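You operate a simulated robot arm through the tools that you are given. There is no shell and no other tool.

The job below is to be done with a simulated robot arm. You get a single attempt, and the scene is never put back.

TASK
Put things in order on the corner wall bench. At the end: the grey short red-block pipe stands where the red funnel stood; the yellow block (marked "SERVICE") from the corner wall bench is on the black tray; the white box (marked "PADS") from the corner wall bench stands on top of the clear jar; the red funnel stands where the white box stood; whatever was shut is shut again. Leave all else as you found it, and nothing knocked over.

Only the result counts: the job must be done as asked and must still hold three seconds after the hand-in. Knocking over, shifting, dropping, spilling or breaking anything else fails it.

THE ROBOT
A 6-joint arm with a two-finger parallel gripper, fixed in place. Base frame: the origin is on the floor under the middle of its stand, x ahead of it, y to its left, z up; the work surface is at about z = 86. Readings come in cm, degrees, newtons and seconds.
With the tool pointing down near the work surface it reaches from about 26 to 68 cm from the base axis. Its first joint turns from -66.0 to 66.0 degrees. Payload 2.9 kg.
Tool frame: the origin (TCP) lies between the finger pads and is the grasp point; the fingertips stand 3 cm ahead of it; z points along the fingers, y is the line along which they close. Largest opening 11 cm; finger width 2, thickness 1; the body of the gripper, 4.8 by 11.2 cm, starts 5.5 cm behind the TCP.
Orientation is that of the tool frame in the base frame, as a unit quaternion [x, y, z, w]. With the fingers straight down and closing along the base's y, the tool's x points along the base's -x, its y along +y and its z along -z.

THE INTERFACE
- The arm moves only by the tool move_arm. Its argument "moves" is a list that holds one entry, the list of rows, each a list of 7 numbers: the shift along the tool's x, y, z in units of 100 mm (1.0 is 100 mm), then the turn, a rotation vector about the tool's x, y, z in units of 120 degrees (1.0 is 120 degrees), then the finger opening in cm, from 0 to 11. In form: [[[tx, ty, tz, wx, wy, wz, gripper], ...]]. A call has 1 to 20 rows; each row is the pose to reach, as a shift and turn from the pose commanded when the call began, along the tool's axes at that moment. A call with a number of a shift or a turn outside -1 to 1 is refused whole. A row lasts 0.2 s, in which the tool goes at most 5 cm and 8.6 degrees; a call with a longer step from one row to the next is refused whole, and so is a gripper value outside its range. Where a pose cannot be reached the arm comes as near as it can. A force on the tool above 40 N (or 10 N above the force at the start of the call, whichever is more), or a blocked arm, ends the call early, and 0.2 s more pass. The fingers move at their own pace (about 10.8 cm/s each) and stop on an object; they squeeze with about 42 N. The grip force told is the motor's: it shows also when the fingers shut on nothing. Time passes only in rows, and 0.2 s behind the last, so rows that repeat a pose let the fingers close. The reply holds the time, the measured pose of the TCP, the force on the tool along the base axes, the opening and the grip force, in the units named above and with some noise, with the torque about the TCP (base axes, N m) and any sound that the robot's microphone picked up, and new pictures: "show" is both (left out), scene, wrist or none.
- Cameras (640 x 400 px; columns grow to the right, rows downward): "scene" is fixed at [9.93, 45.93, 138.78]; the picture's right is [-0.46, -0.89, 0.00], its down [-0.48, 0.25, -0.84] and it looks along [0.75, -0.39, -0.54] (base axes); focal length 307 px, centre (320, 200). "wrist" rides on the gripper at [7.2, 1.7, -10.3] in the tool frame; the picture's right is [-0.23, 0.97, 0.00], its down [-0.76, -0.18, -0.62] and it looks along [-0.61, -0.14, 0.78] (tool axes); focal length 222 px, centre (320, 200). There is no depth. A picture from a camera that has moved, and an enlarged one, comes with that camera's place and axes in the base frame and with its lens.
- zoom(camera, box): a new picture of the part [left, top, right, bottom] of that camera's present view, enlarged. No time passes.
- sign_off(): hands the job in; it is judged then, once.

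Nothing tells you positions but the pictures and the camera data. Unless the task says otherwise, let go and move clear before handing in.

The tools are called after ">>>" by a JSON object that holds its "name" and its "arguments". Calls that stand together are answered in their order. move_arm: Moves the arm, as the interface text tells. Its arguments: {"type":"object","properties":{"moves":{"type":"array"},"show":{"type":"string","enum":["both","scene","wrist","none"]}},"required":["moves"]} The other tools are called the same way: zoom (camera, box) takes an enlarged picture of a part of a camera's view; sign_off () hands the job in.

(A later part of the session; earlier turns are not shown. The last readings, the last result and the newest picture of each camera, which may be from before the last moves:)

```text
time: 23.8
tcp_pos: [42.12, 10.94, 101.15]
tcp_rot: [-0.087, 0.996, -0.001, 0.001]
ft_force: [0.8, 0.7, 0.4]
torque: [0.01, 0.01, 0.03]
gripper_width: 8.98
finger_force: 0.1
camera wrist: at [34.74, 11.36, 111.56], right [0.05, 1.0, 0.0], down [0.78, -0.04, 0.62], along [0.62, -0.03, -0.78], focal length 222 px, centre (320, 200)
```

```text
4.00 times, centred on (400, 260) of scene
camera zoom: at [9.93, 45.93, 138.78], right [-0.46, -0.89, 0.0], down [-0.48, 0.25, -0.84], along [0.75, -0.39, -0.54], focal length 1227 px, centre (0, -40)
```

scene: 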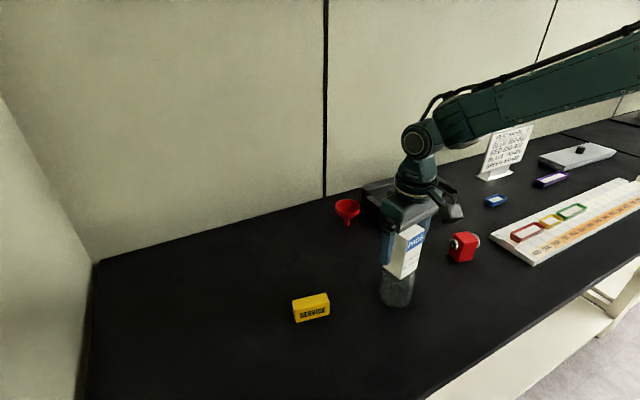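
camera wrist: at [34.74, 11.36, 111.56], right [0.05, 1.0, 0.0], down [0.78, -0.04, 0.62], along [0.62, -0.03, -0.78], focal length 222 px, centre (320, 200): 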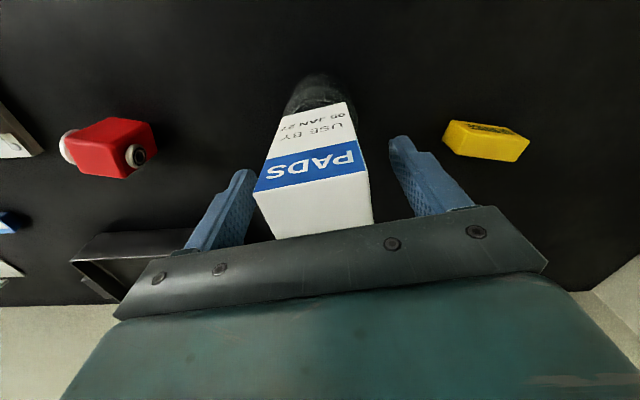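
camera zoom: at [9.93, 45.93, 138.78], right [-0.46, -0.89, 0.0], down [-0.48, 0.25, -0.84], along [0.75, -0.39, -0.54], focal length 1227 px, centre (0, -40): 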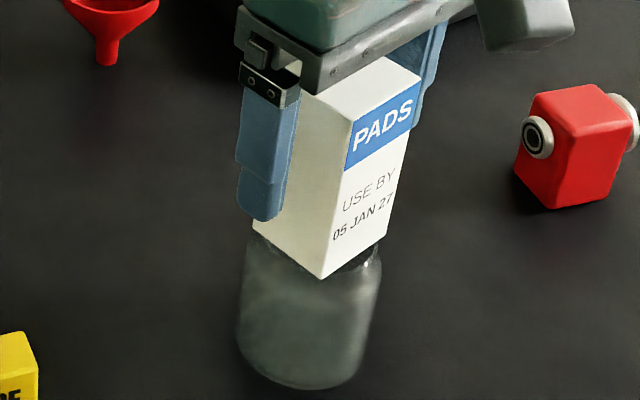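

The box stands on its own on the jar. I'll raise the hand straight up 10 cm and check it stays put.

>>> {"name": "move_arm", "arguments": {"moves": [[[0, 0, -0.15, 0, 0, 0, 9], [0, 0, -0.4, 0, 0, 0, 9], [0, 0, -0.7, 0, 0, 0, 9], [0, 0, -1.0, 0, 0, 0, 9], [0, 0, -1.0, 0, 0, 0, 9]]], "show": "both"}}

>>> {"name": "zoom", "arguments": {"camera": "scene", "box": [340, 200, 468, 320]}}

>>> {"name": "zoom", "arguments": {"camera": "wrist", "box": [250, 40, 410, 160]}}

```text
time: 25.0
tcp_pos: [42.06, 10.82, 111.15]
tcp_rot: [-0.087, 0.996, 0.0, 0.0]
ft_force: [0.1, -0.3, -0.6]
torque: [0.03, -0.01, 0.04]
gripper_width: 9.02
finger_force: 0.0
camera wrist: at [34.68, 11.27, 121.44], right [0.05, 1.0, 0.0], down [0.78, -0.04, 0.62], along [0.62, -0.03, -0.78], focal length 222 px, centre (320, 200)
```

scene: 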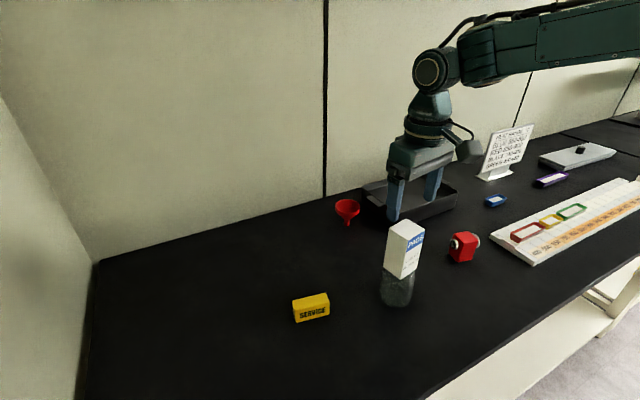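
wrist: 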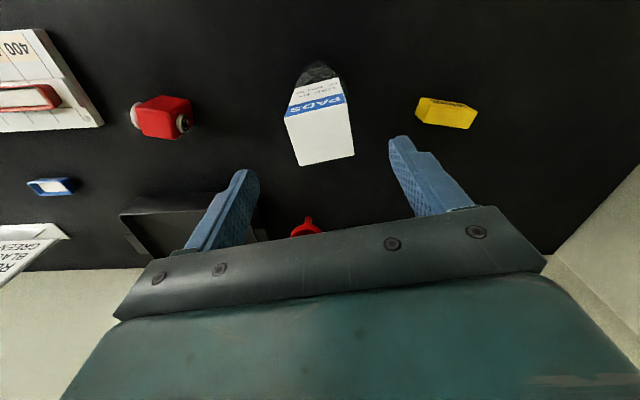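

```text
3.33 times, centred on (404, 260) of scene
camera zoom: at [9.93, 45.93, 138.78], right [-0.46, -0.89, 0.0], down [-0.48, 0.25, -0.84], along [0.75, -0.39, -0.54], focal length 1023 px, centre (40, 0)
```

zoom: 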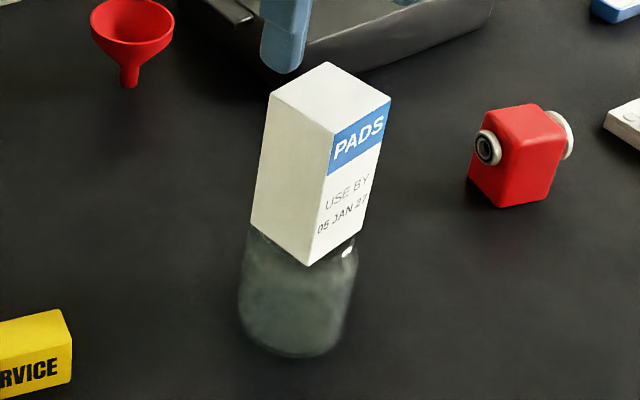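

```text
3.33 times, centred on (330, 100) of wrist
camera zoom: at [34.68, 11.27, 121.44], right [0.05, 1.0, 0.0], down [0.78, -0.04, 0.62], along [0.62, -0.03, -0.78], focal length 740 px, centre (287, 533)
```

zoom: 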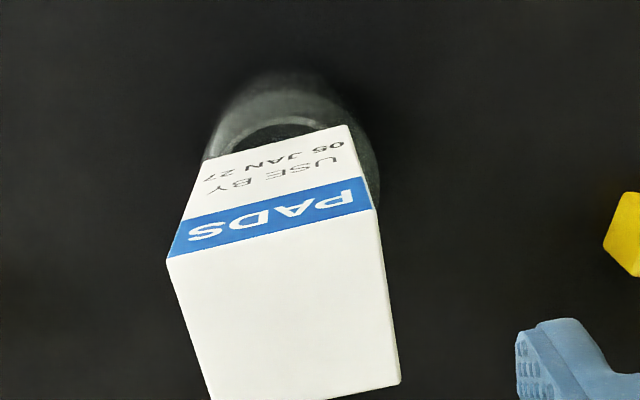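

PADS box stands upright on the jar. Next is the funnel; I'll rise clear and move out toward it at about (67.6, 7.5) for a close look.

>>> {"name": "move_arm", "arguments": {"moves": [[[-0.3, -0.1, -0.05, 0, 0, 0.028, 11], [-0.61, -0.2, -0.05, 0, 0, 0.056, 11], [-0.92, -0.315, -0.05, 0, 0, 0.083, 11], [-0.92, -0.315, -0.05, 0, 0, 0.083, 11]]], "show": "none"}}

>>> {"name": "move_arm", "arguments": {"moves": [[[-0.22, -0.07, 0.25, 0, 0, 0, 11], [-0.44, -0.14, 0.5, 0, 0, 0, 11], [-0.65, -0.2, 0.75, 0, 0, 0, 11], [-0.65, -0.2, 0.75, 0, 0, 0, 11], [-0.65, -0.2, 0.75, 0, 0, 0, 11]]], "show": "both"}}

```text
time: 26.0
tcp_pos: [51.87, 9.62, 111.52]
tcp_rot: [0.0, 1.0, 0.001, 0.0]
ft_force: [-0.1, 0.1, -1.0]
torque: [0.0, -0.02, 0.02]
gripper_width: 11.03
finger_force: 0.1
```

```text
time: 27.2
tcp_pos: [58.35, 7.49, 104.01]
tcp_rot: [-0.001, 1.0, 0.0, 0.0]
ft_force: [0.1, -0.6, 0.1]
torque: [-0.01, 0.0, -0.04]
gripper_width: 11.03
finger_force: 0.1
camera wrist: at [51.08, 9.16, 114.33], right [0.23, 0.97, 0.0], down [0.76, -0.18, 0.62], along [0.61, -0.14, -0.78], focal length 222 px, centre (320, 200)
```

scene: 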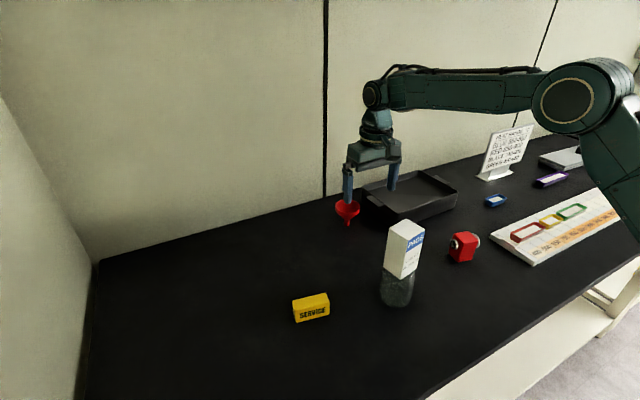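
wrist: 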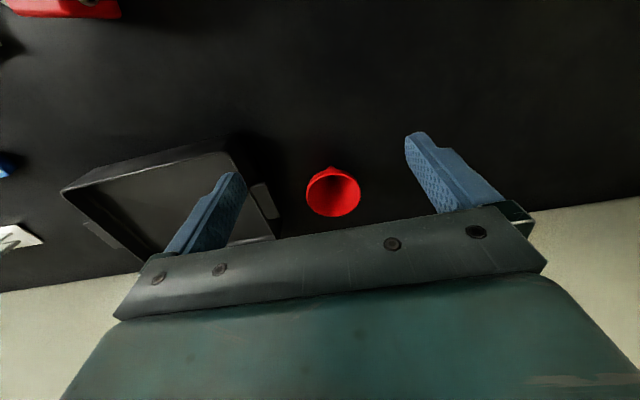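

>>> {"name": "zoom", "arguments": {"camera": "wrist", "box": [280, 150, 392, 230]}}

>>> {"name": "zoom", "arguments": {"camera": "wrist", "box": [50, 130, 306, 290]}}

>>> {"name": "zoom", "arguments": {"camera": "scene", "box": [320, 180, 400, 240]}}

```text
5.00 times, centred on (336, 190) of wrist
camera zoom: at [51.08, 9.16, 114.33], right [0.23, 0.97, 0.0], down [0.76, -0.18, 0.62], along [0.61, -0.14, -0.78], focal length 1111 px, centre (240, 250)
```

zoom: 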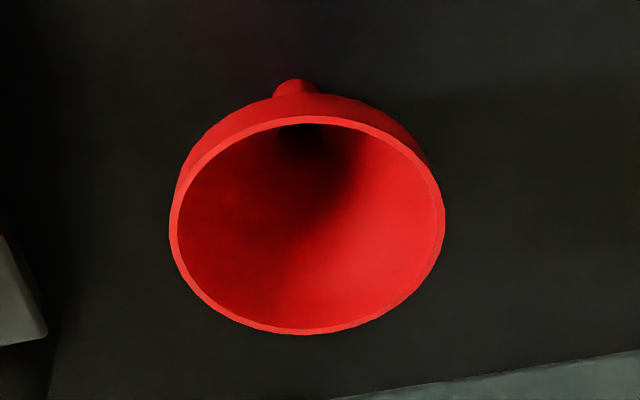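

```text
2.50 times, centred on (178, 210) of wrist
camera zoom: at [51.08, 9.16, 114.33], right [0.23, 0.97, 0.0], down [0.76, -0.18, 0.62], along [0.61, -0.14, -0.78], focal length 555 px, centre (675, 175)
```

zoom: 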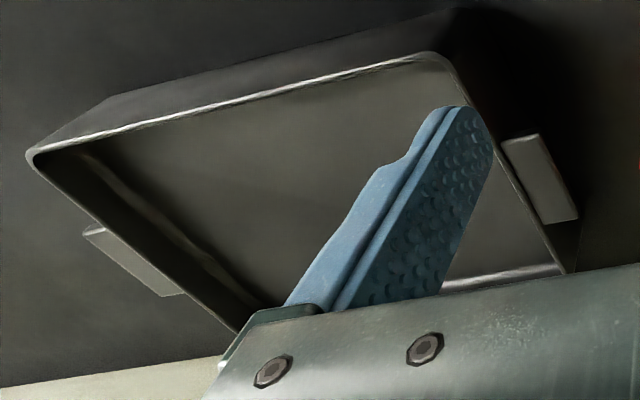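

```text
6.67 times, centred on (360, 210) of scene
camera zoom: at [9.93, 45.93, 138.78], right [-0.46, -0.89, 0.0], down [-0.48, 0.25, -0.84], along [0.75, -0.39, -0.54], focal length 2045 px, centre (53, 133)
```

zoom: 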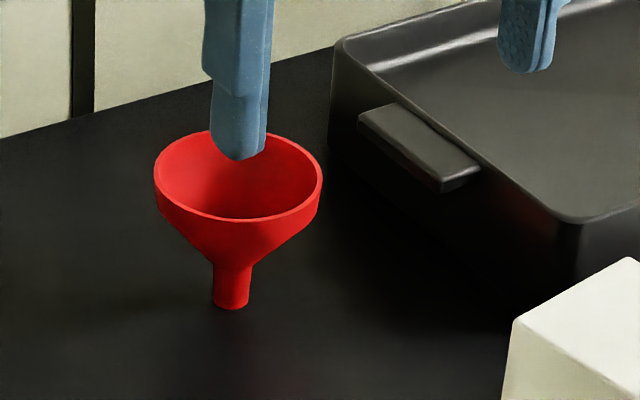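

The funnel has a straight rim band about 6.8 cm across; its centre is about (67.65, 7.05), rim at z ≈ 92.6. I'll move above it at a safe height and see whether the arm reaches.

>>> {"name": "move_arm", "arguments": {"moves": [[[-0.31, -0.014, 0.1, 0, 0, 0, 11], [-0.62, -0.027, 0.2, 0, 0, 0, 11], [-0.937, -0.041, 0.35, 0, 0, 0, 11], [-0.937, -0.041, 0.35, 0, 0, 0, 11], [-0.937, -0.041, 0.35, 0, 0, 0, 11]]], "show": "both"}}

>>> {"name": "zoom", "arguments": {"camera": "wrist", "box": [230, 60, 422, 180]}}

>>> {"name": "zoom", "arguments": {"camera": "scene", "box": [310, 150, 422, 230]}}

```text
time: 28.4
tcp_pos: [65.98, 7.25, 101.25]
tcp_rot: [0.0, 1.0, -0.001, -0.001]
ft_force: [0.4, -0.5, 0.1]
torque: [-0.02, 0.01, 0.02]
gripper_width: 11.0
finger_force: 0.0
out of reach, approached as far as the arm can: row 3, 4, 5
camera wrist: at [58.75, 8.94, 111.44], right [0.23, 0.97, 0.0], down [0.76, -0.18, 0.62], along [0.61, -0.14, -0.78], focal length 222 px, centre (320, 200)
```

scene: 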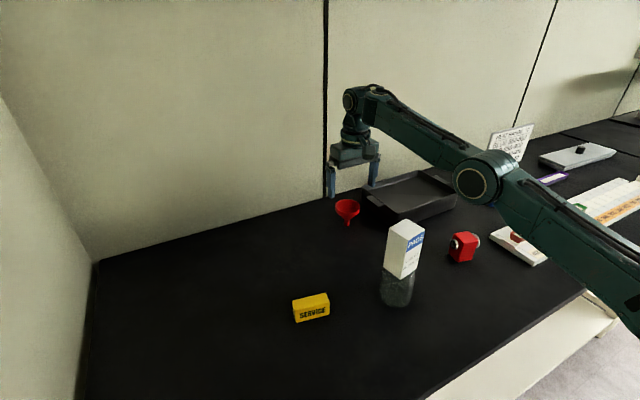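
wrist: 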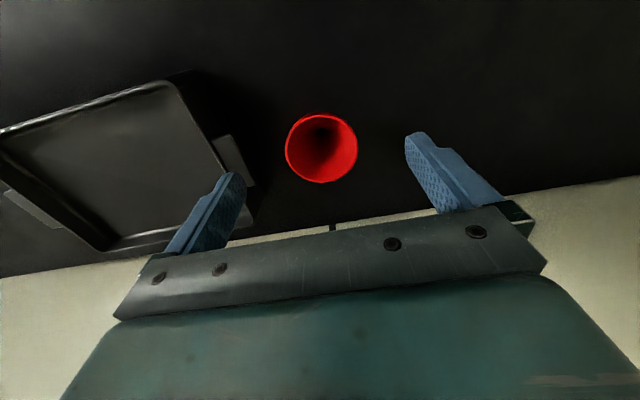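

```text
3.33 times, centred on (326, 120) of wrist
camera zoom: at [58.75, 8.94, 111.44], right [0.23, 0.97, 0.0], down [0.76, -0.18, 0.62], along [0.61, -0.14, -0.78], focal length 740 px, centre (300, 467)
```

zoom: 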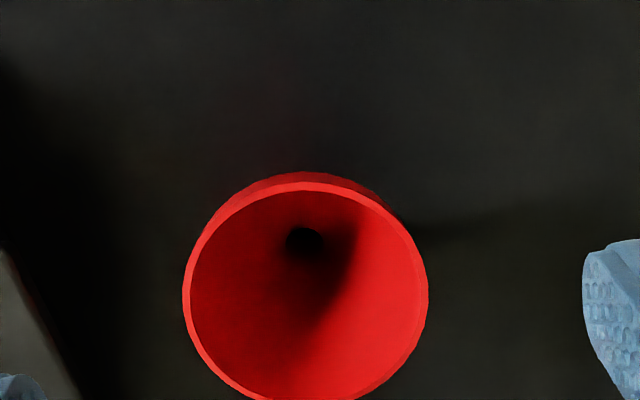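

```text
5.00 times, centred on (366, 190) of scene
camera zoom: at [9.93, 45.93, 138.78], right [-0.46, -0.89, 0.0], down [-0.48, 0.25, -0.84], along [0.75, -0.39, -0.54], focal length 1534 px, centre (90, 250)
```

zoom: 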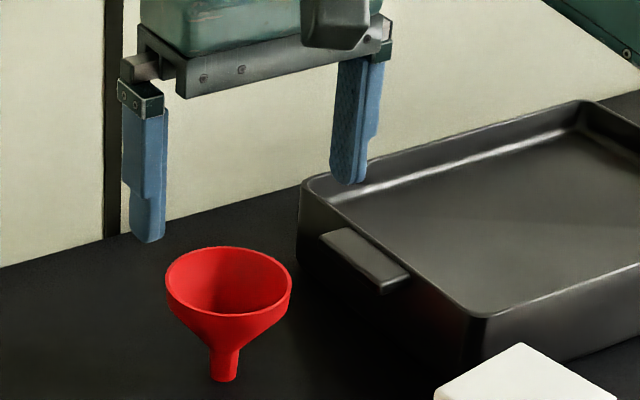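

At this height the vertical hand stops about 2 cm short (x ≈ 66). Refined funnel centre is (67.88, 6.95), so I'll lean the hand outward 12° about its closing axis, which keeps the pads vertical against the rim and gains reach.

>>> {"name": "move_arm", "arguments": {"moves": [[[0, 0, 0, 0, -0.05, 0, 11], [0, 0, 0, 0, -0.1, 0, 11], [0, 0, 0, 0, -0.1, 0, 11], [0, 0, 0, 0, -0.1, 0, 11]]], "show": "both"}}

```text
time: 29.4
tcp_pos: [65.96, 7.08, 100.95]
tcp_rot: [-0.001, 0.995, 0.0, 0.104]
ft_force: [-0.1, 0.1, 0.3]
torque: [0.0, 0.01, 0.02]
gripper_width: 10.99
finger_force: 0.0
camera wrist: at [56.77, 8.83, 109.6], right [0.22, 0.97, 0.05], down [0.62, -0.18, 0.77], along [0.76, -0.14, -0.64], focal length 222 px, centre (320, 200)
```

scene: 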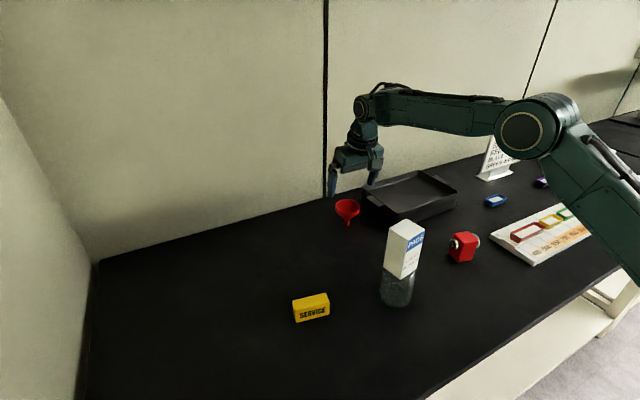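
wrist: 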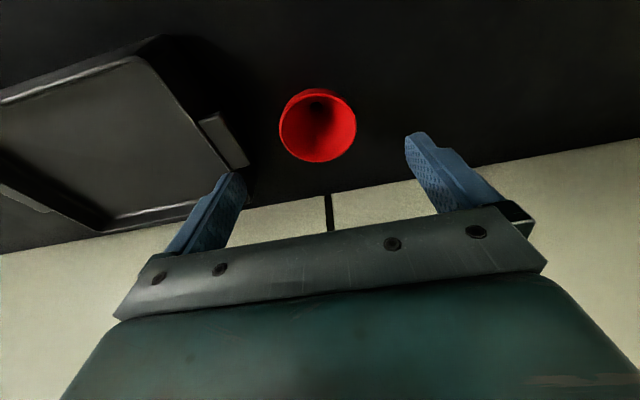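

The lean works and the pose held. Now moving over the funnel to (67.88, 6.97) with fingertips still about 2 cm above the rim.

>>> {"name": "move_arm", "arguments": {"moves": [[[-0.04, -0.005, 0.12, 0, 0, 0, 11], [-0.08, -0.01, 0.25, 0, 0, 0, 11], [-0.119, -0.016, 0.373, 0, 0, 0, 11], [-0.119, -0.016, 0.373, 0, 0, 0, 11], [-0.119, -0.016, 0.373, 0, 0, 0, 11]]], "show": "both"}}

>>> {"name": "zoom", "arguments": {"camera": "wrist", "box": [230, 80, 422, 200]}}

>>> {"name": "zoom", "arguments": {"camera": "scene", "box": [310, 150, 422, 230]}}

```text
time: 30.6
tcp_pos: [68.15, 7.11, 97.44]
tcp_rot: [-0.001, 0.995, 0.0, 0.105]
ft_force: [-0.4, -0.6, 0.0]
torque: [-0.03, 0.02, 0.04]
gripper_width: 11.0
finger_force: 0.1
camera wrist: at [58.82, 8.72, 106.12], right [0.22, 0.97, 0.05], down [0.62, -0.18, 0.77], along [0.76, -0.14, -0.64], focal length 222 px, centre (320, 200)
```

scene: 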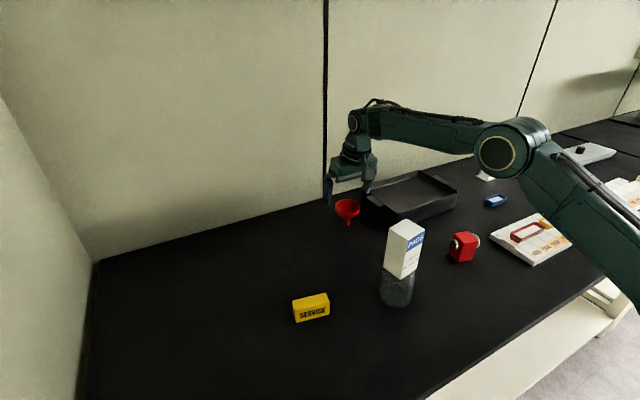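
wrist: 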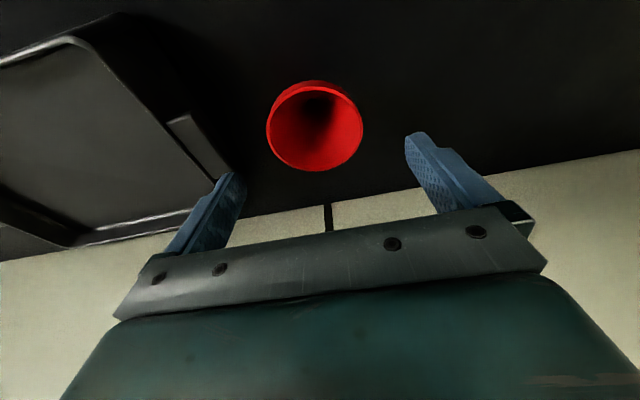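

```text
3.33 times, centred on (326, 140) of wrist
camera zoom: at [58.82, 8.72, 106.12], right [0.22, 0.97, 0.05], down [0.62, -0.18, 0.77], along [0.76, -0.14, -0.64], focal length 740 px, centre (300, 400)
```

zoom: 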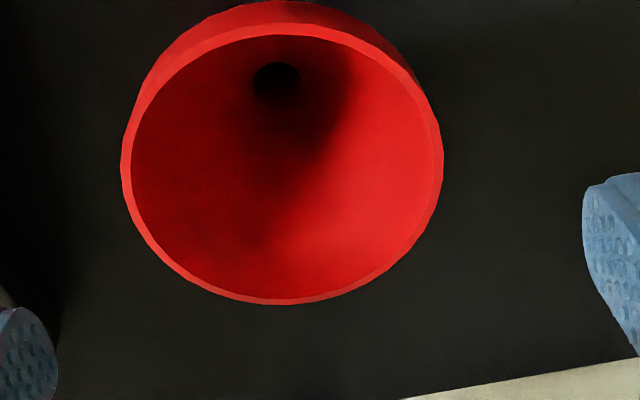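

```text
5.00 times, centred on (366, 190) of scene
camera zoom: at [9.93, 45.93, 138.78], right [-0.46, -0.89, 0.0], down [-0.48, 0.25, -0.84], along [0.75, -0.39, -0.54], focal length 1534 px, centre (90, 250)
```

zoom: 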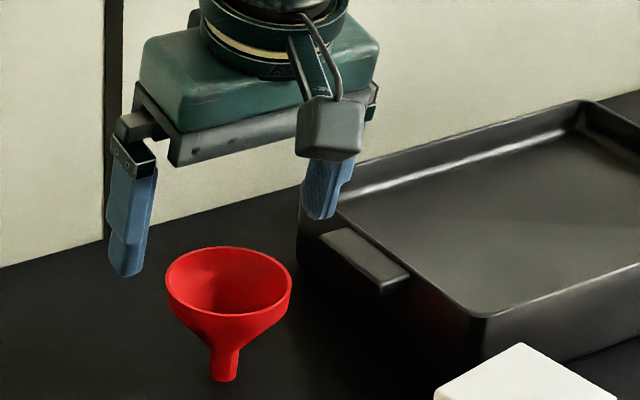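

TCP is (67.99, 7.02) and the funnel centre (67.92, 7.0), so it is well aligned. Descending to bring the pads level with the rim band, with a slightly smaller opening to stay clear of the tray handle.

>>> {"name": "move_arm", "arguments": {"moves": [[[0.03, -0.002, 0.13, 0, 0, 0, 10], [0.06, -0.002, 0.27, 0, 0, 0, 10], [0.09, -0.002, 0.4, 0, 0, 0, 10], [0.119, -0.002, 0.53, 0, 0, 0, 10], [0.119, -0.002, 0.53, 0, 0, 0, 10], [0.119, -0.002, 0.53, 0, 0, 0, 10]]], "show": "both"}}

>>> {"name": "zoom", "arguments": {"camera": "wrist", "box": [200, 100, 456, 260]}}

>>> {"name": "zoom", "arguments": {"camera": "scene", "box": [310, 150, 422, 230]}}

```text
time: 32.0
tcp_pos: [67.88, 7.11, 92.16]
tcp_rot: [-0.001, 0.994, 0.001, 0.105]
ft_force: [-0.2, -0.3, 0.4]
torque: [-0.02, -0.02, 0.0]
gripper_width: 9.97
finger_force: 0.2
camera wrist: at [58.74, 8.71, 100.77], right [0.22, 0.97, 0.05], down [0.62, -0.18, 0.77], along [0.76, -0.14, -0.64], focal length 222 px, centre (320, 200)
```

scene: 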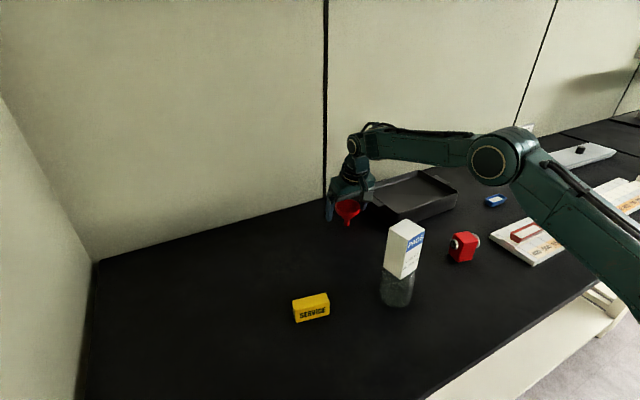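
wrist: 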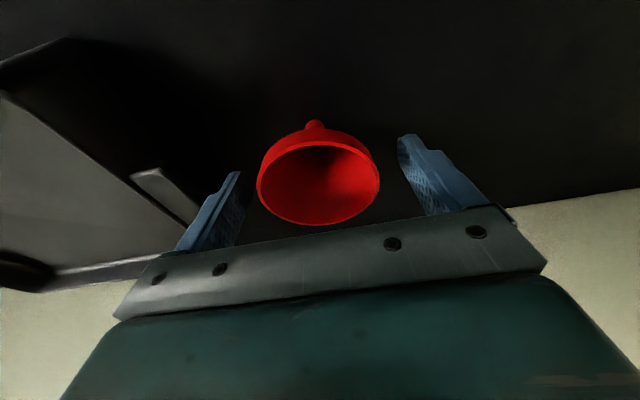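

```text
2.50 times, centred on (328, 180) of wrist
camera zoom: at [58.74, 8.71, 100.77], right [0.22, 0.97, 0.05], down [0.62, -0.18, 0.77], along [0.76, -0.14, -0.64], focal length 555 px, centre (300, 250)
```

zoom: 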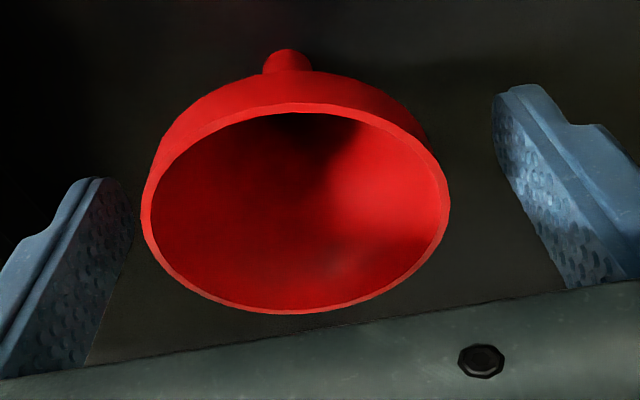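

```text
5.00 times, centred on (366, 190) of scene
camera zoom: at [9.93, 45.93, 138.78], right [-0.46, -0.89, 0.0], down [-0.48, 0.25, -0.84], along [0.75, -0.39, -0.54], focal length 1534 px, centre (90, 250)
```

zoom: 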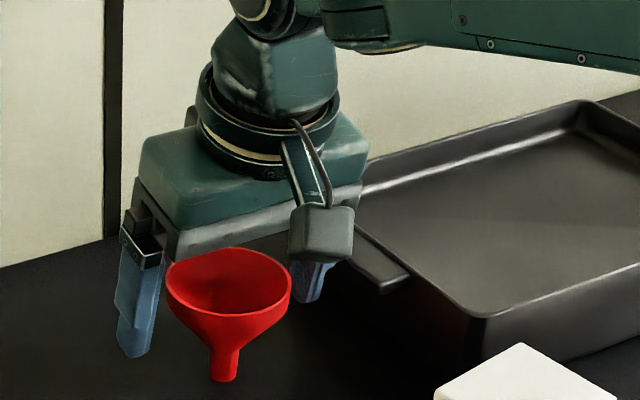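

Fingers straddle the rim evenly (within 1 mm). Closing gently in stages.

>>> {"name": "move_arm", "arguments": {"moves": [[[0, -0.006, 0, 0, 0, 0, 10], [0, -0.006, 0, 0, 0, 0, 8.5], [0, -0.006, 0, 0, 0, 0, 7.6], [0, -0.006, 0, 0, 0, 0, 7.0], [0, -0.006, 0, 0, 0, 0, 6.7], [0, -0.006, 0, 0, 0, 0, 6.4], [0, -0.006, 0, 0, 0, 0, 6.0], [0, -0.006, 0, 0, 0, 0, 6.0]]], "show": "both"}}

>>> {"name": "zoom", "arguments": {"camera": "wrist", "box": [200, 100, 456, 260]}}

>>> {"name": "zoom", "arguments": {"camera": "scene", "box": [310, 150, 422, 230]}}

```text
time: 33.8
tcp_pos: [67.94, 6.96, 92.27]
tcp_rot: [-0.001, 0.995, 0.001, 0.105]
ft_force: [-0.2, 0.1, -0.2]
torque: [-0.01, -0.02, -0.01]
gripper_width: 6.77
finger_force: 42.2
camera wrist: at [58.72, 8.59, 100.78], right [0.22, 0.97, 0.05], down [0.62, -0.18, 0.77], along [0.76, -0.14, -0.64], focal length 222 px, centre (320, 200)
```

scene: 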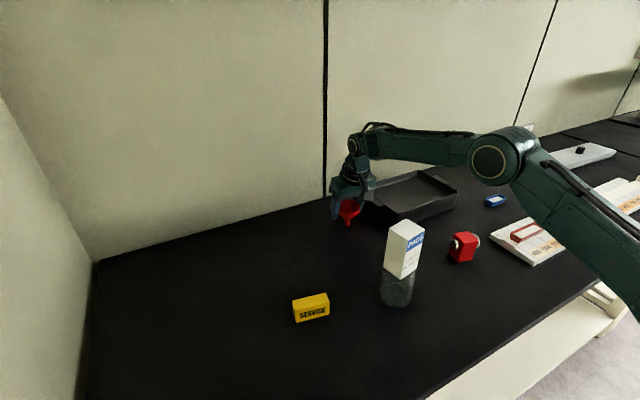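
wrist: 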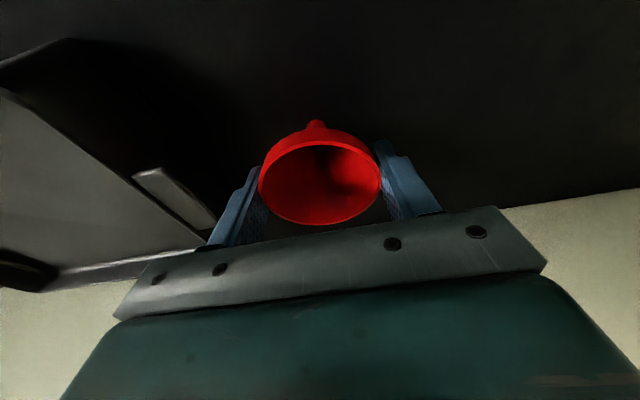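

```text
2.50 times, centred on (328, 180) of wrist
camera zoom: at [58.72, 8.59, 100.78], right [0.22, 0.97, 0.05], down [0.62, -0.18, 0.77], along [0.76, -0.14, -0.64], focal length 555 px, centre (300, 250)
```

zoom: 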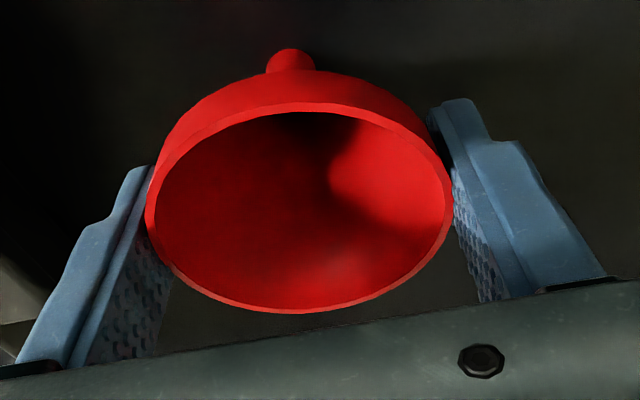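

```text
5.00 times, centred on (366, 190) of scene
camera zoom: at [9.93, 45.93, 138.78], right [-0.46, -0.89, 0.0], down [-0.48, 0.25, -0.84], along [0.75, -0.39, -0.54], focal length 1534 px, centre (90, 250)
```

zoom: 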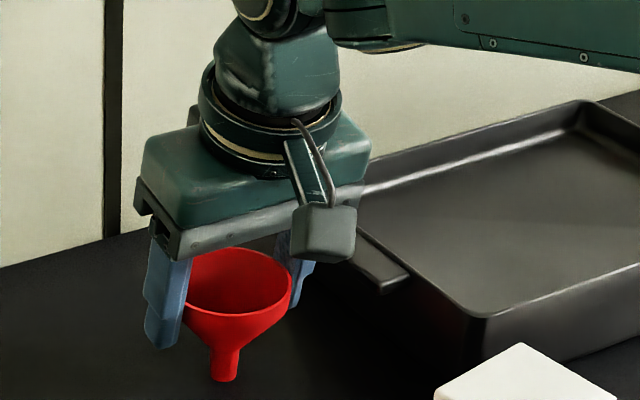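

The funnel is held at its rim (6.77 cm, 42 N) with the hand at z = 92.2. I'll lift it straight off, then bring it slightly inward, and check that it hangs upright.

>>> {"name": "move_arm", "arguments": {"moves": [[[-0.021, 0, -0.098, 0, 0, 0, 6], [-0.052, 0, -0.2445, 0, 0, 0, 6], [-0.034, 0, -0.402, 0, 0, 0, 6], [-0.016, 0, -0.559, 0, 0, 0, 6], [-0.016, 0, -0.559, 0, 0, 0, 6]]], "show": "both"}}

>>> {"name": "zoom", "arguments": {"camera": "scene", "box": [310, 150, 422, 230]}}

```text
time: 35.0
tcp_pos: [66.9, 7.0, 97.56]
tcp_rot: [-0.002, 0.995, 0.001, 0.105]
ft_force: [-0.4, 0.1, -0.8]
torque: [-0.05, 0.04, 0.01]
gripper_width: 6.76
finger_force: 41.9
camera wrist: at [57.74, 8.59, 106.18], right [0.22, 0.97, 0.05], down [0.62, -0.18, 0.77], along [0.76, -0.14, -0.64], focal length 222 px, centre (320, 200)
```

scene: 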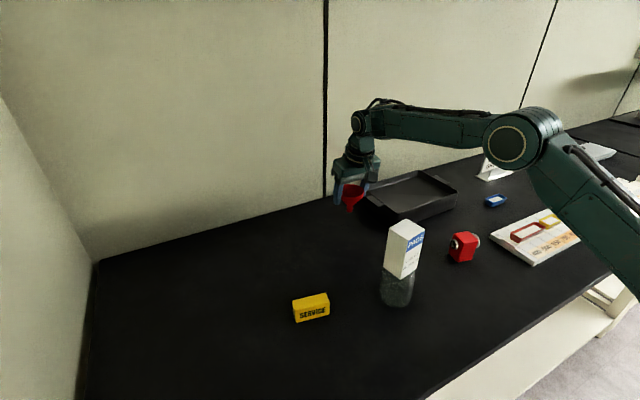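
wrist: 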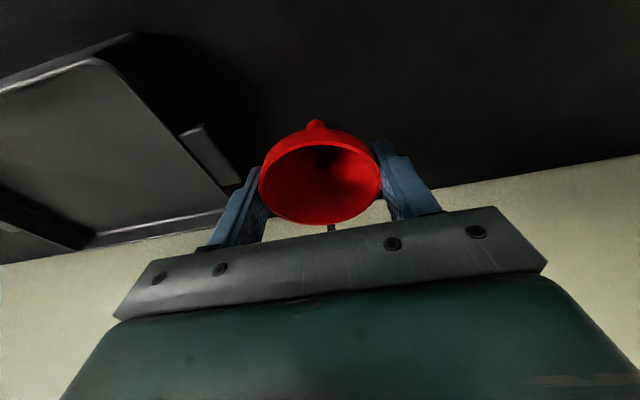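

```text
5.00 times, centred on (366, 190) of scene
camera zoom: at [9.93, 45.93, 138.78], right [-0.46, -0.89, 0.0], down [-0.48, 0.25, -0.84], along [0.75, -0.39, -0.54], focal length 1534 px, centre (90, 250)
```

zoom: 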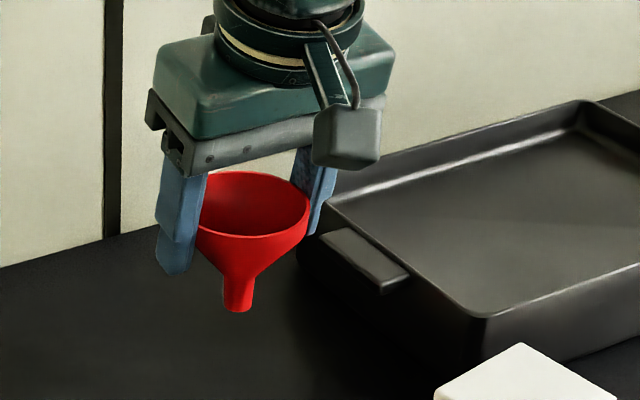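

The funnel came up upright. I'll carry it around to the white box's former place at (48.09, 40.95), keeping the same lean.

>>> {"name": "move_arm", "arguments": {"moves": [[[0.0875, 0.2375, -0.0696, 0, 0, 0, 6], [0.175, 0.475, -0.139, 0, 0, 0, 6], [0.2624, 0.7125, -0.2088, 0, 0, 0, 6], [0.35, 0.95, -0.2784, 0, 0, 0, 6], [0.35, 0.95, -0.2784, 0, 0, 0, 6]]], "show": "scene"}}

>>> {"name": "move_arm", "arguments": {"moves": [[[0.122, 0.2375, -0.026, 0, 0, 0, 6], [0.2445, 0.475, -0.052, 0, 0, 0, 6], [0.367, 0.7125, -0.078, 0, 0, 0, 6], [0.489, 0.95, -0.1035, 0, 0, 0, 6], [0.489, 0.95, -0.1035, 0, 0, 0, 6]]], "show": "scene"}}

>>> {"name": "move_arm", "arguments": {"moves": [[[0.1345, 0.2375, -0.0285, 0, 0, 0, 6], [0.269, 0.475, -0.057, 0, 0, 0, 6], [0.4034, 0.7125, -0.0854, 0, 0, 0, 6], [0.538, 0.95, -0.1139, 0, 0, 0, 6], [0.538, 0.95, -0.1139, 0, 0, 0, 6]]], "show": "both"}}

```text
time: 36.2
tcp_pos: [62.96, 16.27, 99.62]
tcp_rot: [-0.001, 0.995, 0.0, 0.104]
ft_force: [0.5, 0.4, 0.0]
torque: [-0.02, -0.03, 0.01]
gripper_width: 6.77
finger_force: 42.3
```

scene: 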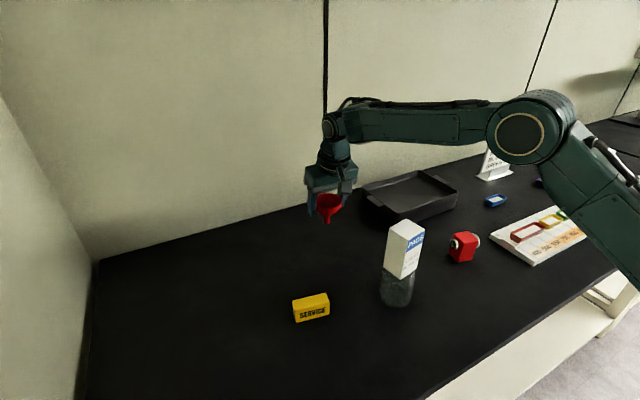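

```text
time: 37.4
tcp_pos: [58.04, 26.11, 99.55]
tcp_rot: [0.0, 0.995, 0.0, 0.104]
ft_force: [-0.3, 0.4, -0.3]
torque: [0.01, 0.01, 0.0]
gripper_width: 6.78
finger_force: 41.7
```

scene: 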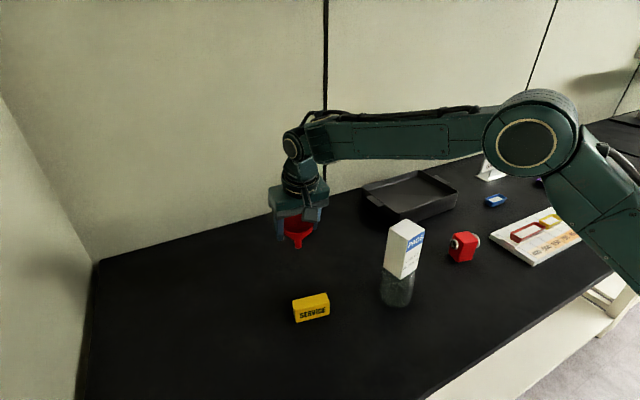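

```text
time: 38.6
tcp_pos: [52.43, 35.77, 99.55]
tcp_rot: [0.0, 0.994, 0.0, 0.105]
ft_force: [0.1, -0.3, 0.1]
torque: [-0.03, 0.02, -0.02]
gripper_width: 6.75
finger_force: 41.7
camera wrist: at [43.29, 37.37, 108.14], right [0.22, 0.97, 0.05], down [0.62, -0.18, 0.77], along [0.76, -0.14, -0.64], focal length 222 px, centre (320, 200)
```

scene: 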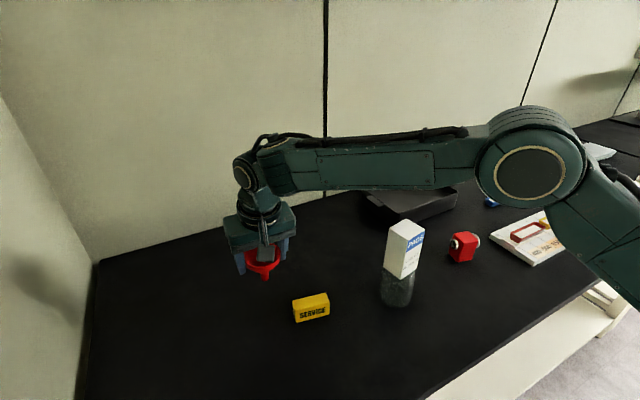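
wrist: 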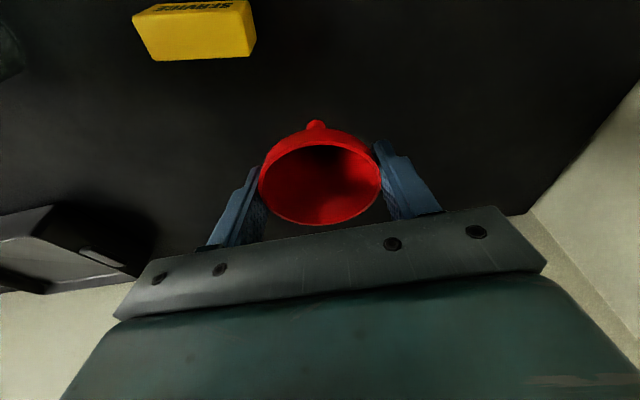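

Funnel is at (52.5, 35.7). Final sideways shift to the target spot, then a descent to about 1.5 cm above the surface.

>>> {"name": "move_arm", "arguments": {"moves": [[[0.143, 0.176, -0.03, 0, 0, 0, 6], [0.287, 0.352, -0.061, 0, 0, 0, 6], [0.43, 0.528, -0.091, 0, 0, 0, 6], [0.43, 0.528, -0.091, 0, 0, 0, 6]]], "show": "none"}}

>>> {"name": "move_arm", "arguments": {"moves": [[[0.039, 0, 0.183, 0, 0, 0, 6], [0.078, 0, 0.367, 0, 0, 0, 6], [0.12, 0, 0.567, 0, 0, 0, 6], [0.12, 0, 0.567, 0, 0, 0, 6], [0.12, 0, 0.567, 0, 0, 0, 6]]], "show": "both"}}

>>> {"name": "zoom", "arguments": {"camera": "scene", "box": [200, 240, 328, 340]}}

```text
time: 39.6
tcp_pos: [48.02, 40.74, 99.51]
tcp_rot: [0.0, 0.995, 0.0, 0.105]
ft_force: [-0.2, 0.5, -1.1]
torque: [0.01, 0.0, 0.0]
gripper_width: 6.74
finger_force: 41.7
```

```text
time: 40.8
tcp_pos: [48.0, 40.61, 93.89]
tcp_rot: [-0.001, 0.995, -0.001, 0.104]
ft_force: [0.8, 0.6, -0.1]
torque: [0.01, 0.01, -0.03]
gripper_width: 6.76
finger_force: 42.3
camera wrist: at [38.7, 42.36, 102.44], right [0.22, 0.97, 0.05], down [0.62, -0.18, 0.77], along [0.76, -0.14, -0.64], focal length 222 px, centre (320, 200)
```

scene: 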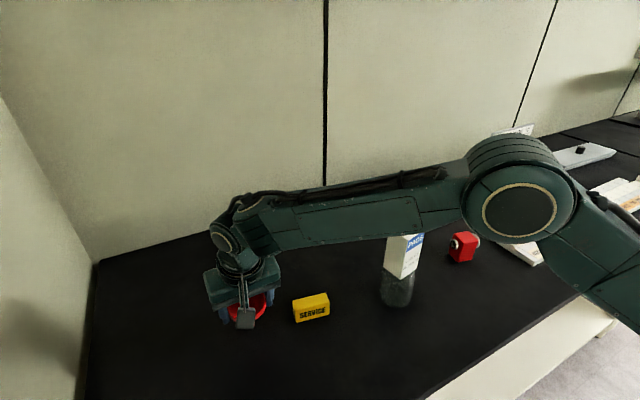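
wrist: 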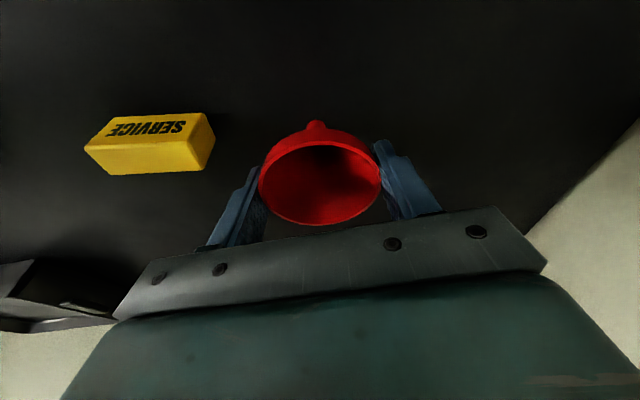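

```text
4.00 times, centred on (264, 290) of scene
camera zoom: at [9.93, 45.93, 138.78], right [-0.46, -0.89, 0.0], down [-0.48, 0.25, -0.84], along [0.75, -0.39, -0.54], focal length 1227 px, centre (544, -160)
```

zoom: 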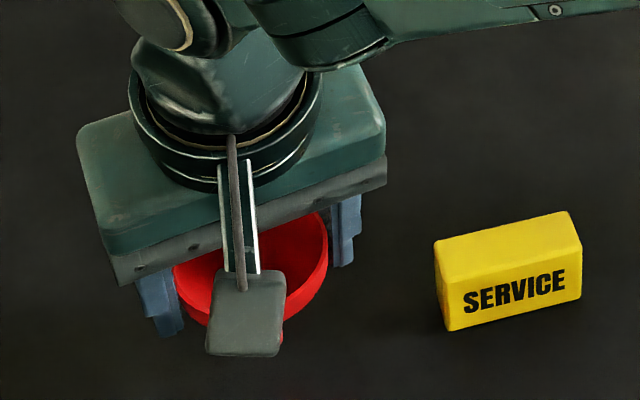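

I'm 2–3 mm off target, so I'll correct that while lowering to just above the surface.

>>> {"name": "move_arm", "arguments": {"moves": [[[-0.019, 0.029, 0.004, 0, 0, 0, 6], [-0.005, 0.029, 0.07, 0, 0, 0, 6], [0.01, 0.029, 0.141, 0, 0, 0, 6], [0.01, 0.029, 0.141, 0, 0, 0, 6], [0.01, 0.029, 0.141, 0, 0, 0, 6]]], "show": "wrist"}}

```text
time: 42.0
tcp_pos: [48.05, 40.8, 92.45]
tcp_rot: [-0.001, 0.995, 0.001, 0.104]
ft_force: [0.1, -0.8, -0.7]
torque: [0.02, 0.03, 0.0]
gripper_width: 6.79
finger_force: 42.1
camera wrist: at [38.9, 42.51, 100.96], right [0.22, 0.97, 0.05], down [0.62, -0.18, 0.77], along [0.76, -0.14, -0.64], focal length 222 px, centre (320, 200)
```

wrist: 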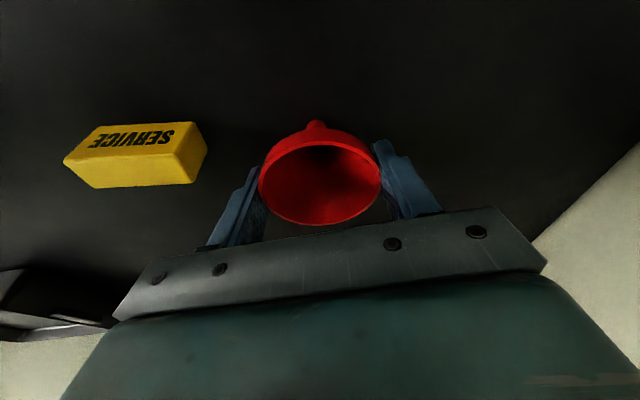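

At (48.07, 40.81, 92.38), about 2 mm above the expected contact height. Stepping down gently.

>>> {"name": "move_arm", "arguments": {"moves": [[[0.001, 0.005, 0.005, 0, 0, 0, 6], [0.002, 0.01, 0.01, 0, 0, 0, 6], [0.003, 0.01, 0.015, 0, 0, 0, 6], [0.003, 0.01, 0.015, 0, 0, 0, 6]]], "show": "wrist"}}

>>> {"name": "move_arm", "arguments": {"moves": [[[0.001, 0, 0.005, 0, 0, 0, 6], [0.001, 0, 0.005, 0, 0, 0, 6]]], "show": "wrist"}}

```text
time: 43.0
tcp_pos: [48.22, 40.89, 92.36]
tcp_rot: [-0.001, 0.995, 0.0, 0.104]
ft_force: [-0.8, 0.4, 0.0]
torque: [-0.01, 0.01, -0.01]
gripper_width: 6.79
finger_force: 42.1
camera wrist: at [38.96, 42.64, 100.81], right [0.22, 0.97, 0.05], down [0.62, -0.18, 0.77], along [0.76, -0.14, -0.64], focal length 222 px, centre (320, 200)
```

wrist: 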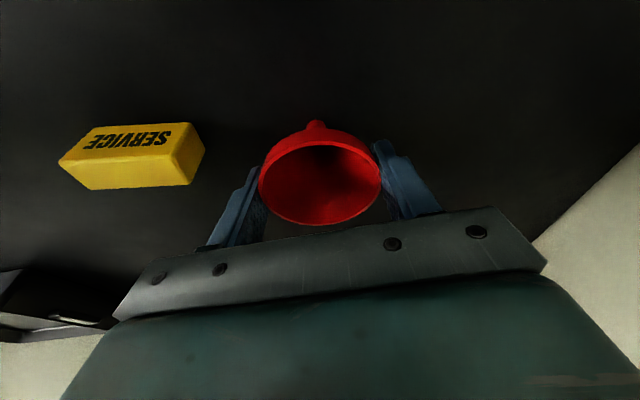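

```text
time: 43.6
tcp_pos: [48.25, 41.09, 92.27]
tcp_rot: [-0.001, 0.995, -0.001, 0.104]
ft_force: [0.6, 0.2, -0.1]
torque: [0.01, 0.02, 0.0]
gripper_width: 6.79
finger_force: 41.4
camera wrist: at [38.96, 42.68, 100.79], right [0.22, 0.97, 0.05], down [0.62, -0.18, 0.77], along [0.76, -0.14, -0.64], focal length 222 px, centre (320, 200)
```

wrist: 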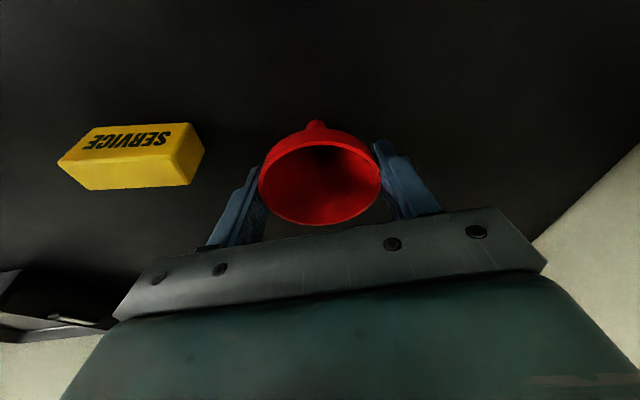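

Right at the original grasp height with no contact force yet. Continuing by half-millimetres.

>>> {"name": "move_arm", "arguments": {"moves": [[[0.001, 0, 0.005, 0, 0, 0, 6], [0.001, 0, 0.005, 0, 0, 0, 6], [0.001, 0, 0.005, 0, 0, 0, 6]]], "show": "wrist"}}

>>> {"name": "move_arm", "arguments": {"moves": [[[0, 0, 0, 0, 0, 0, 6]]], "show": "none"}}

```text
time: 44.4
tcp_pos: [48.33, 41.05, 92.23]
tcp_rot: [0.0, 0.994, 0.0, 0.105]
ft_force: [-2.1, -0.1, 4.5]
torque: [0.0, 0.05, 0.01]
gripper_width: 6.76
finger_force: 41.6
camera wrist: at [38.97, 42.67, 100.77], right [0.22, 0.97, 0.05], down [0.61, -0.18, 0.77], along [0.76, -0.14, -0.64], focal length 222 px, centre (320, 200)
```

wrist: 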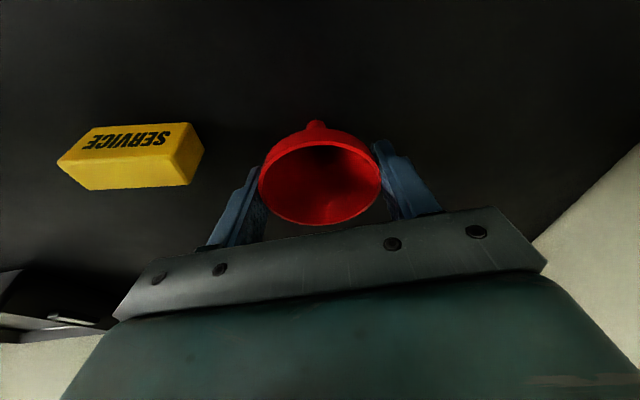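

```text
time: 44.8
tcp_pos: [48.17, 40.98, 92.21]
tcp_rot: [-0.001, 0.994, 0.0, 0.106]
ft_force: [-0.2, 1.2, 6.0]
torque: [0.03, 0.01, -0.02]
gripper_width: 6.77
finger_force: 41.8
```

Contact at about 6 N with the hand at (48.14, 40.97, 92.19). I'll ease off slightly and open the fingers gently.

>>> {"name": "move_arm", "arguments": {"moves": [[[-0.001, 0, -0.004, 0, 0, 0, 6], [-0.001, 0, -0.004, 0, 0, 0, 6.7], [-0.001, 0, -0.004, 0, 0, 0, 6.9], [-0.001, 0, -0.004, 0, 0, 0, 7.2], [-0.001, 0, -0.004, 0, 0, 0, 8], [-0.001, 0, -0.004, 0, 0, 0, 9.5], [-0.001, 0, -0.004, 0, 0, 0, 9.5]]], "show": "both"}}

>>> {"name": "zoom", "arguments": {"camera": "wrist", "box": [200, 100, 456, 260]}}

>>> {"name": "zoom", "arguments": {"camera": "scene", "box": [200, 240, 328, 340]}}

```text
time: 46.4
tcp_pos: [48.12, 40.97, 92.16]
tcp_rot: [-0.001, 0.995, 0.0, 0.104]
ft_force: [-0.2, 0.3, -0.3]
torque: [0.01, 0.0, 0.01]
gripper_width: 9.51
finger_force: 0.1
camera wrist: at [38.93, 42.64, 100.77], right [0.22, 0.97, 0.05], down [0.62, -0.18, 0.77], along [0.76, -0.14, -0.64], focal length 222 px, centre (320, 200)
```

scene: 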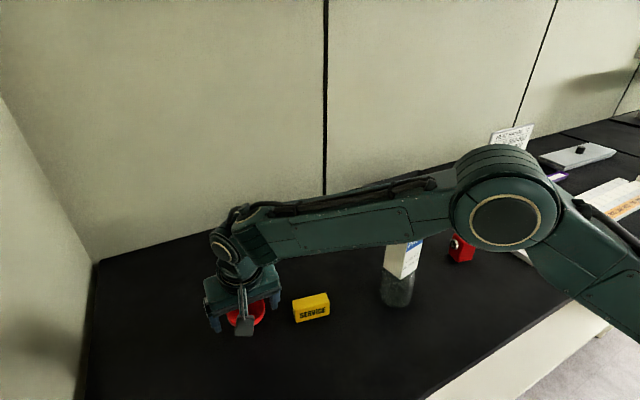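
wrist: 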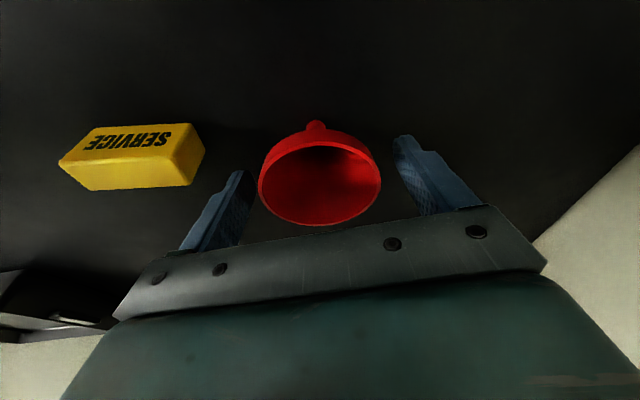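

```text
2.50 times, centred on (328, 180) of wrist
camera zoom: at [38.93, 42.64, 100.77], right [0.22, 0.97, 0.05], down [0.62, -0.18, 0.77], along [0.76, -0.14, -0.64], focal length 555 px, centre (300, 250)
```

zoom: 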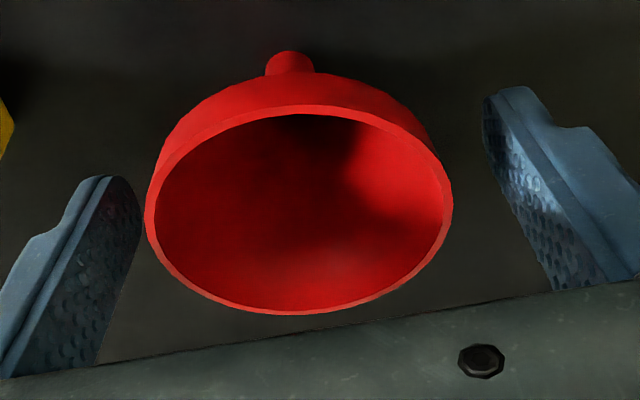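

```text
4.00 times, centred on (264, 290) of scene
camera zoom: at [9.93, 45.93, 138.78], right [-0.46, -0.89, 0.0], down [-0.48, 0.25, -0.84], along [0.75, -0.39, -0.54], focal length 1227 px, centre (544, -160)
```

zoom: 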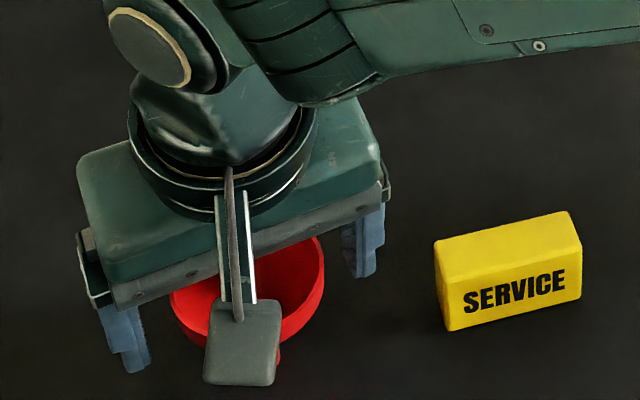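

The funnel stands by itself. Raising the hand straight up to clear it.

>>> {"name": "move_arm", "arguments": {"moves": [[[-0.02, 0, -0.098, 0, 0, 0, 9.5], [-0.062, 0, -0.293, 0, 0, 0, 9.5], [-0.124, 0, -0.587, 0, 0, 0, 9.5], [-0.166, 0, -0.782, 0, 0, 0, 9.5], [-0.207, 0, -0.978, 0, 0, 0, 9.5], [-0.207, 0, -0.978, 0, 0, 0, 9.5]]], "show": "both"}}

>>> {"name": "zoom", "arguments": {"camera": "scene", "box": [200, 240, 328, 340]}}

```text
time: 47.8
tcp_pos: [48.04, 41.3, 102.41]
tcp_rot: [-0.001, 0.994, 0.0, 0.105]
ft_force: [0.7, 0.7, 0.1]
torque: [0.04, 0.01, -0.01]
gripper_width: 9.49
finger_force: 0.0
camera wrist: at [38.79, 42.91, 110.96], right [0.22, 0.97, 0.05], down [0.62, -0.18, 0.77], along [0.76, -0.14, -0.64], focal length 222 px, centre (320, 200)
```

scene: 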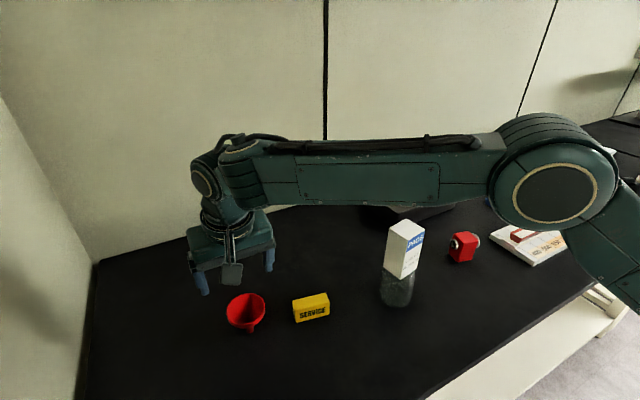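
wrist: 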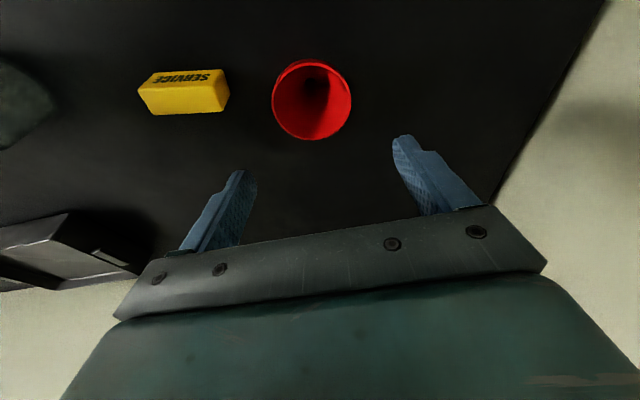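

```text
4.00 times, centred on (264, 290) of scene
camera zoom: at [9.93, 45.93, 138.78], right [-0.46, -0.89, 0.0], down [-0.48, 0.25, -0.84], along [0.75, -0.39, -0.54], focal length 1227 px, centre (544, -160)
```

zoom: 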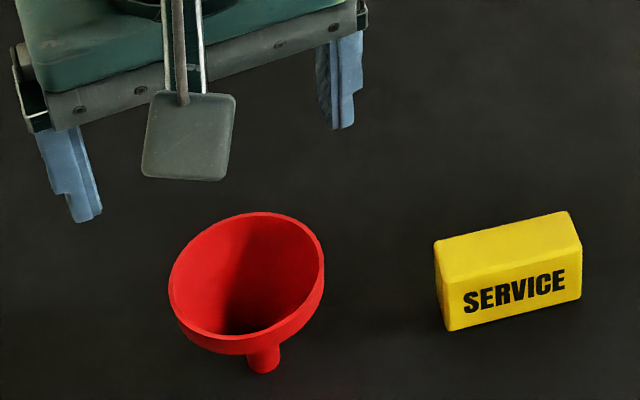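

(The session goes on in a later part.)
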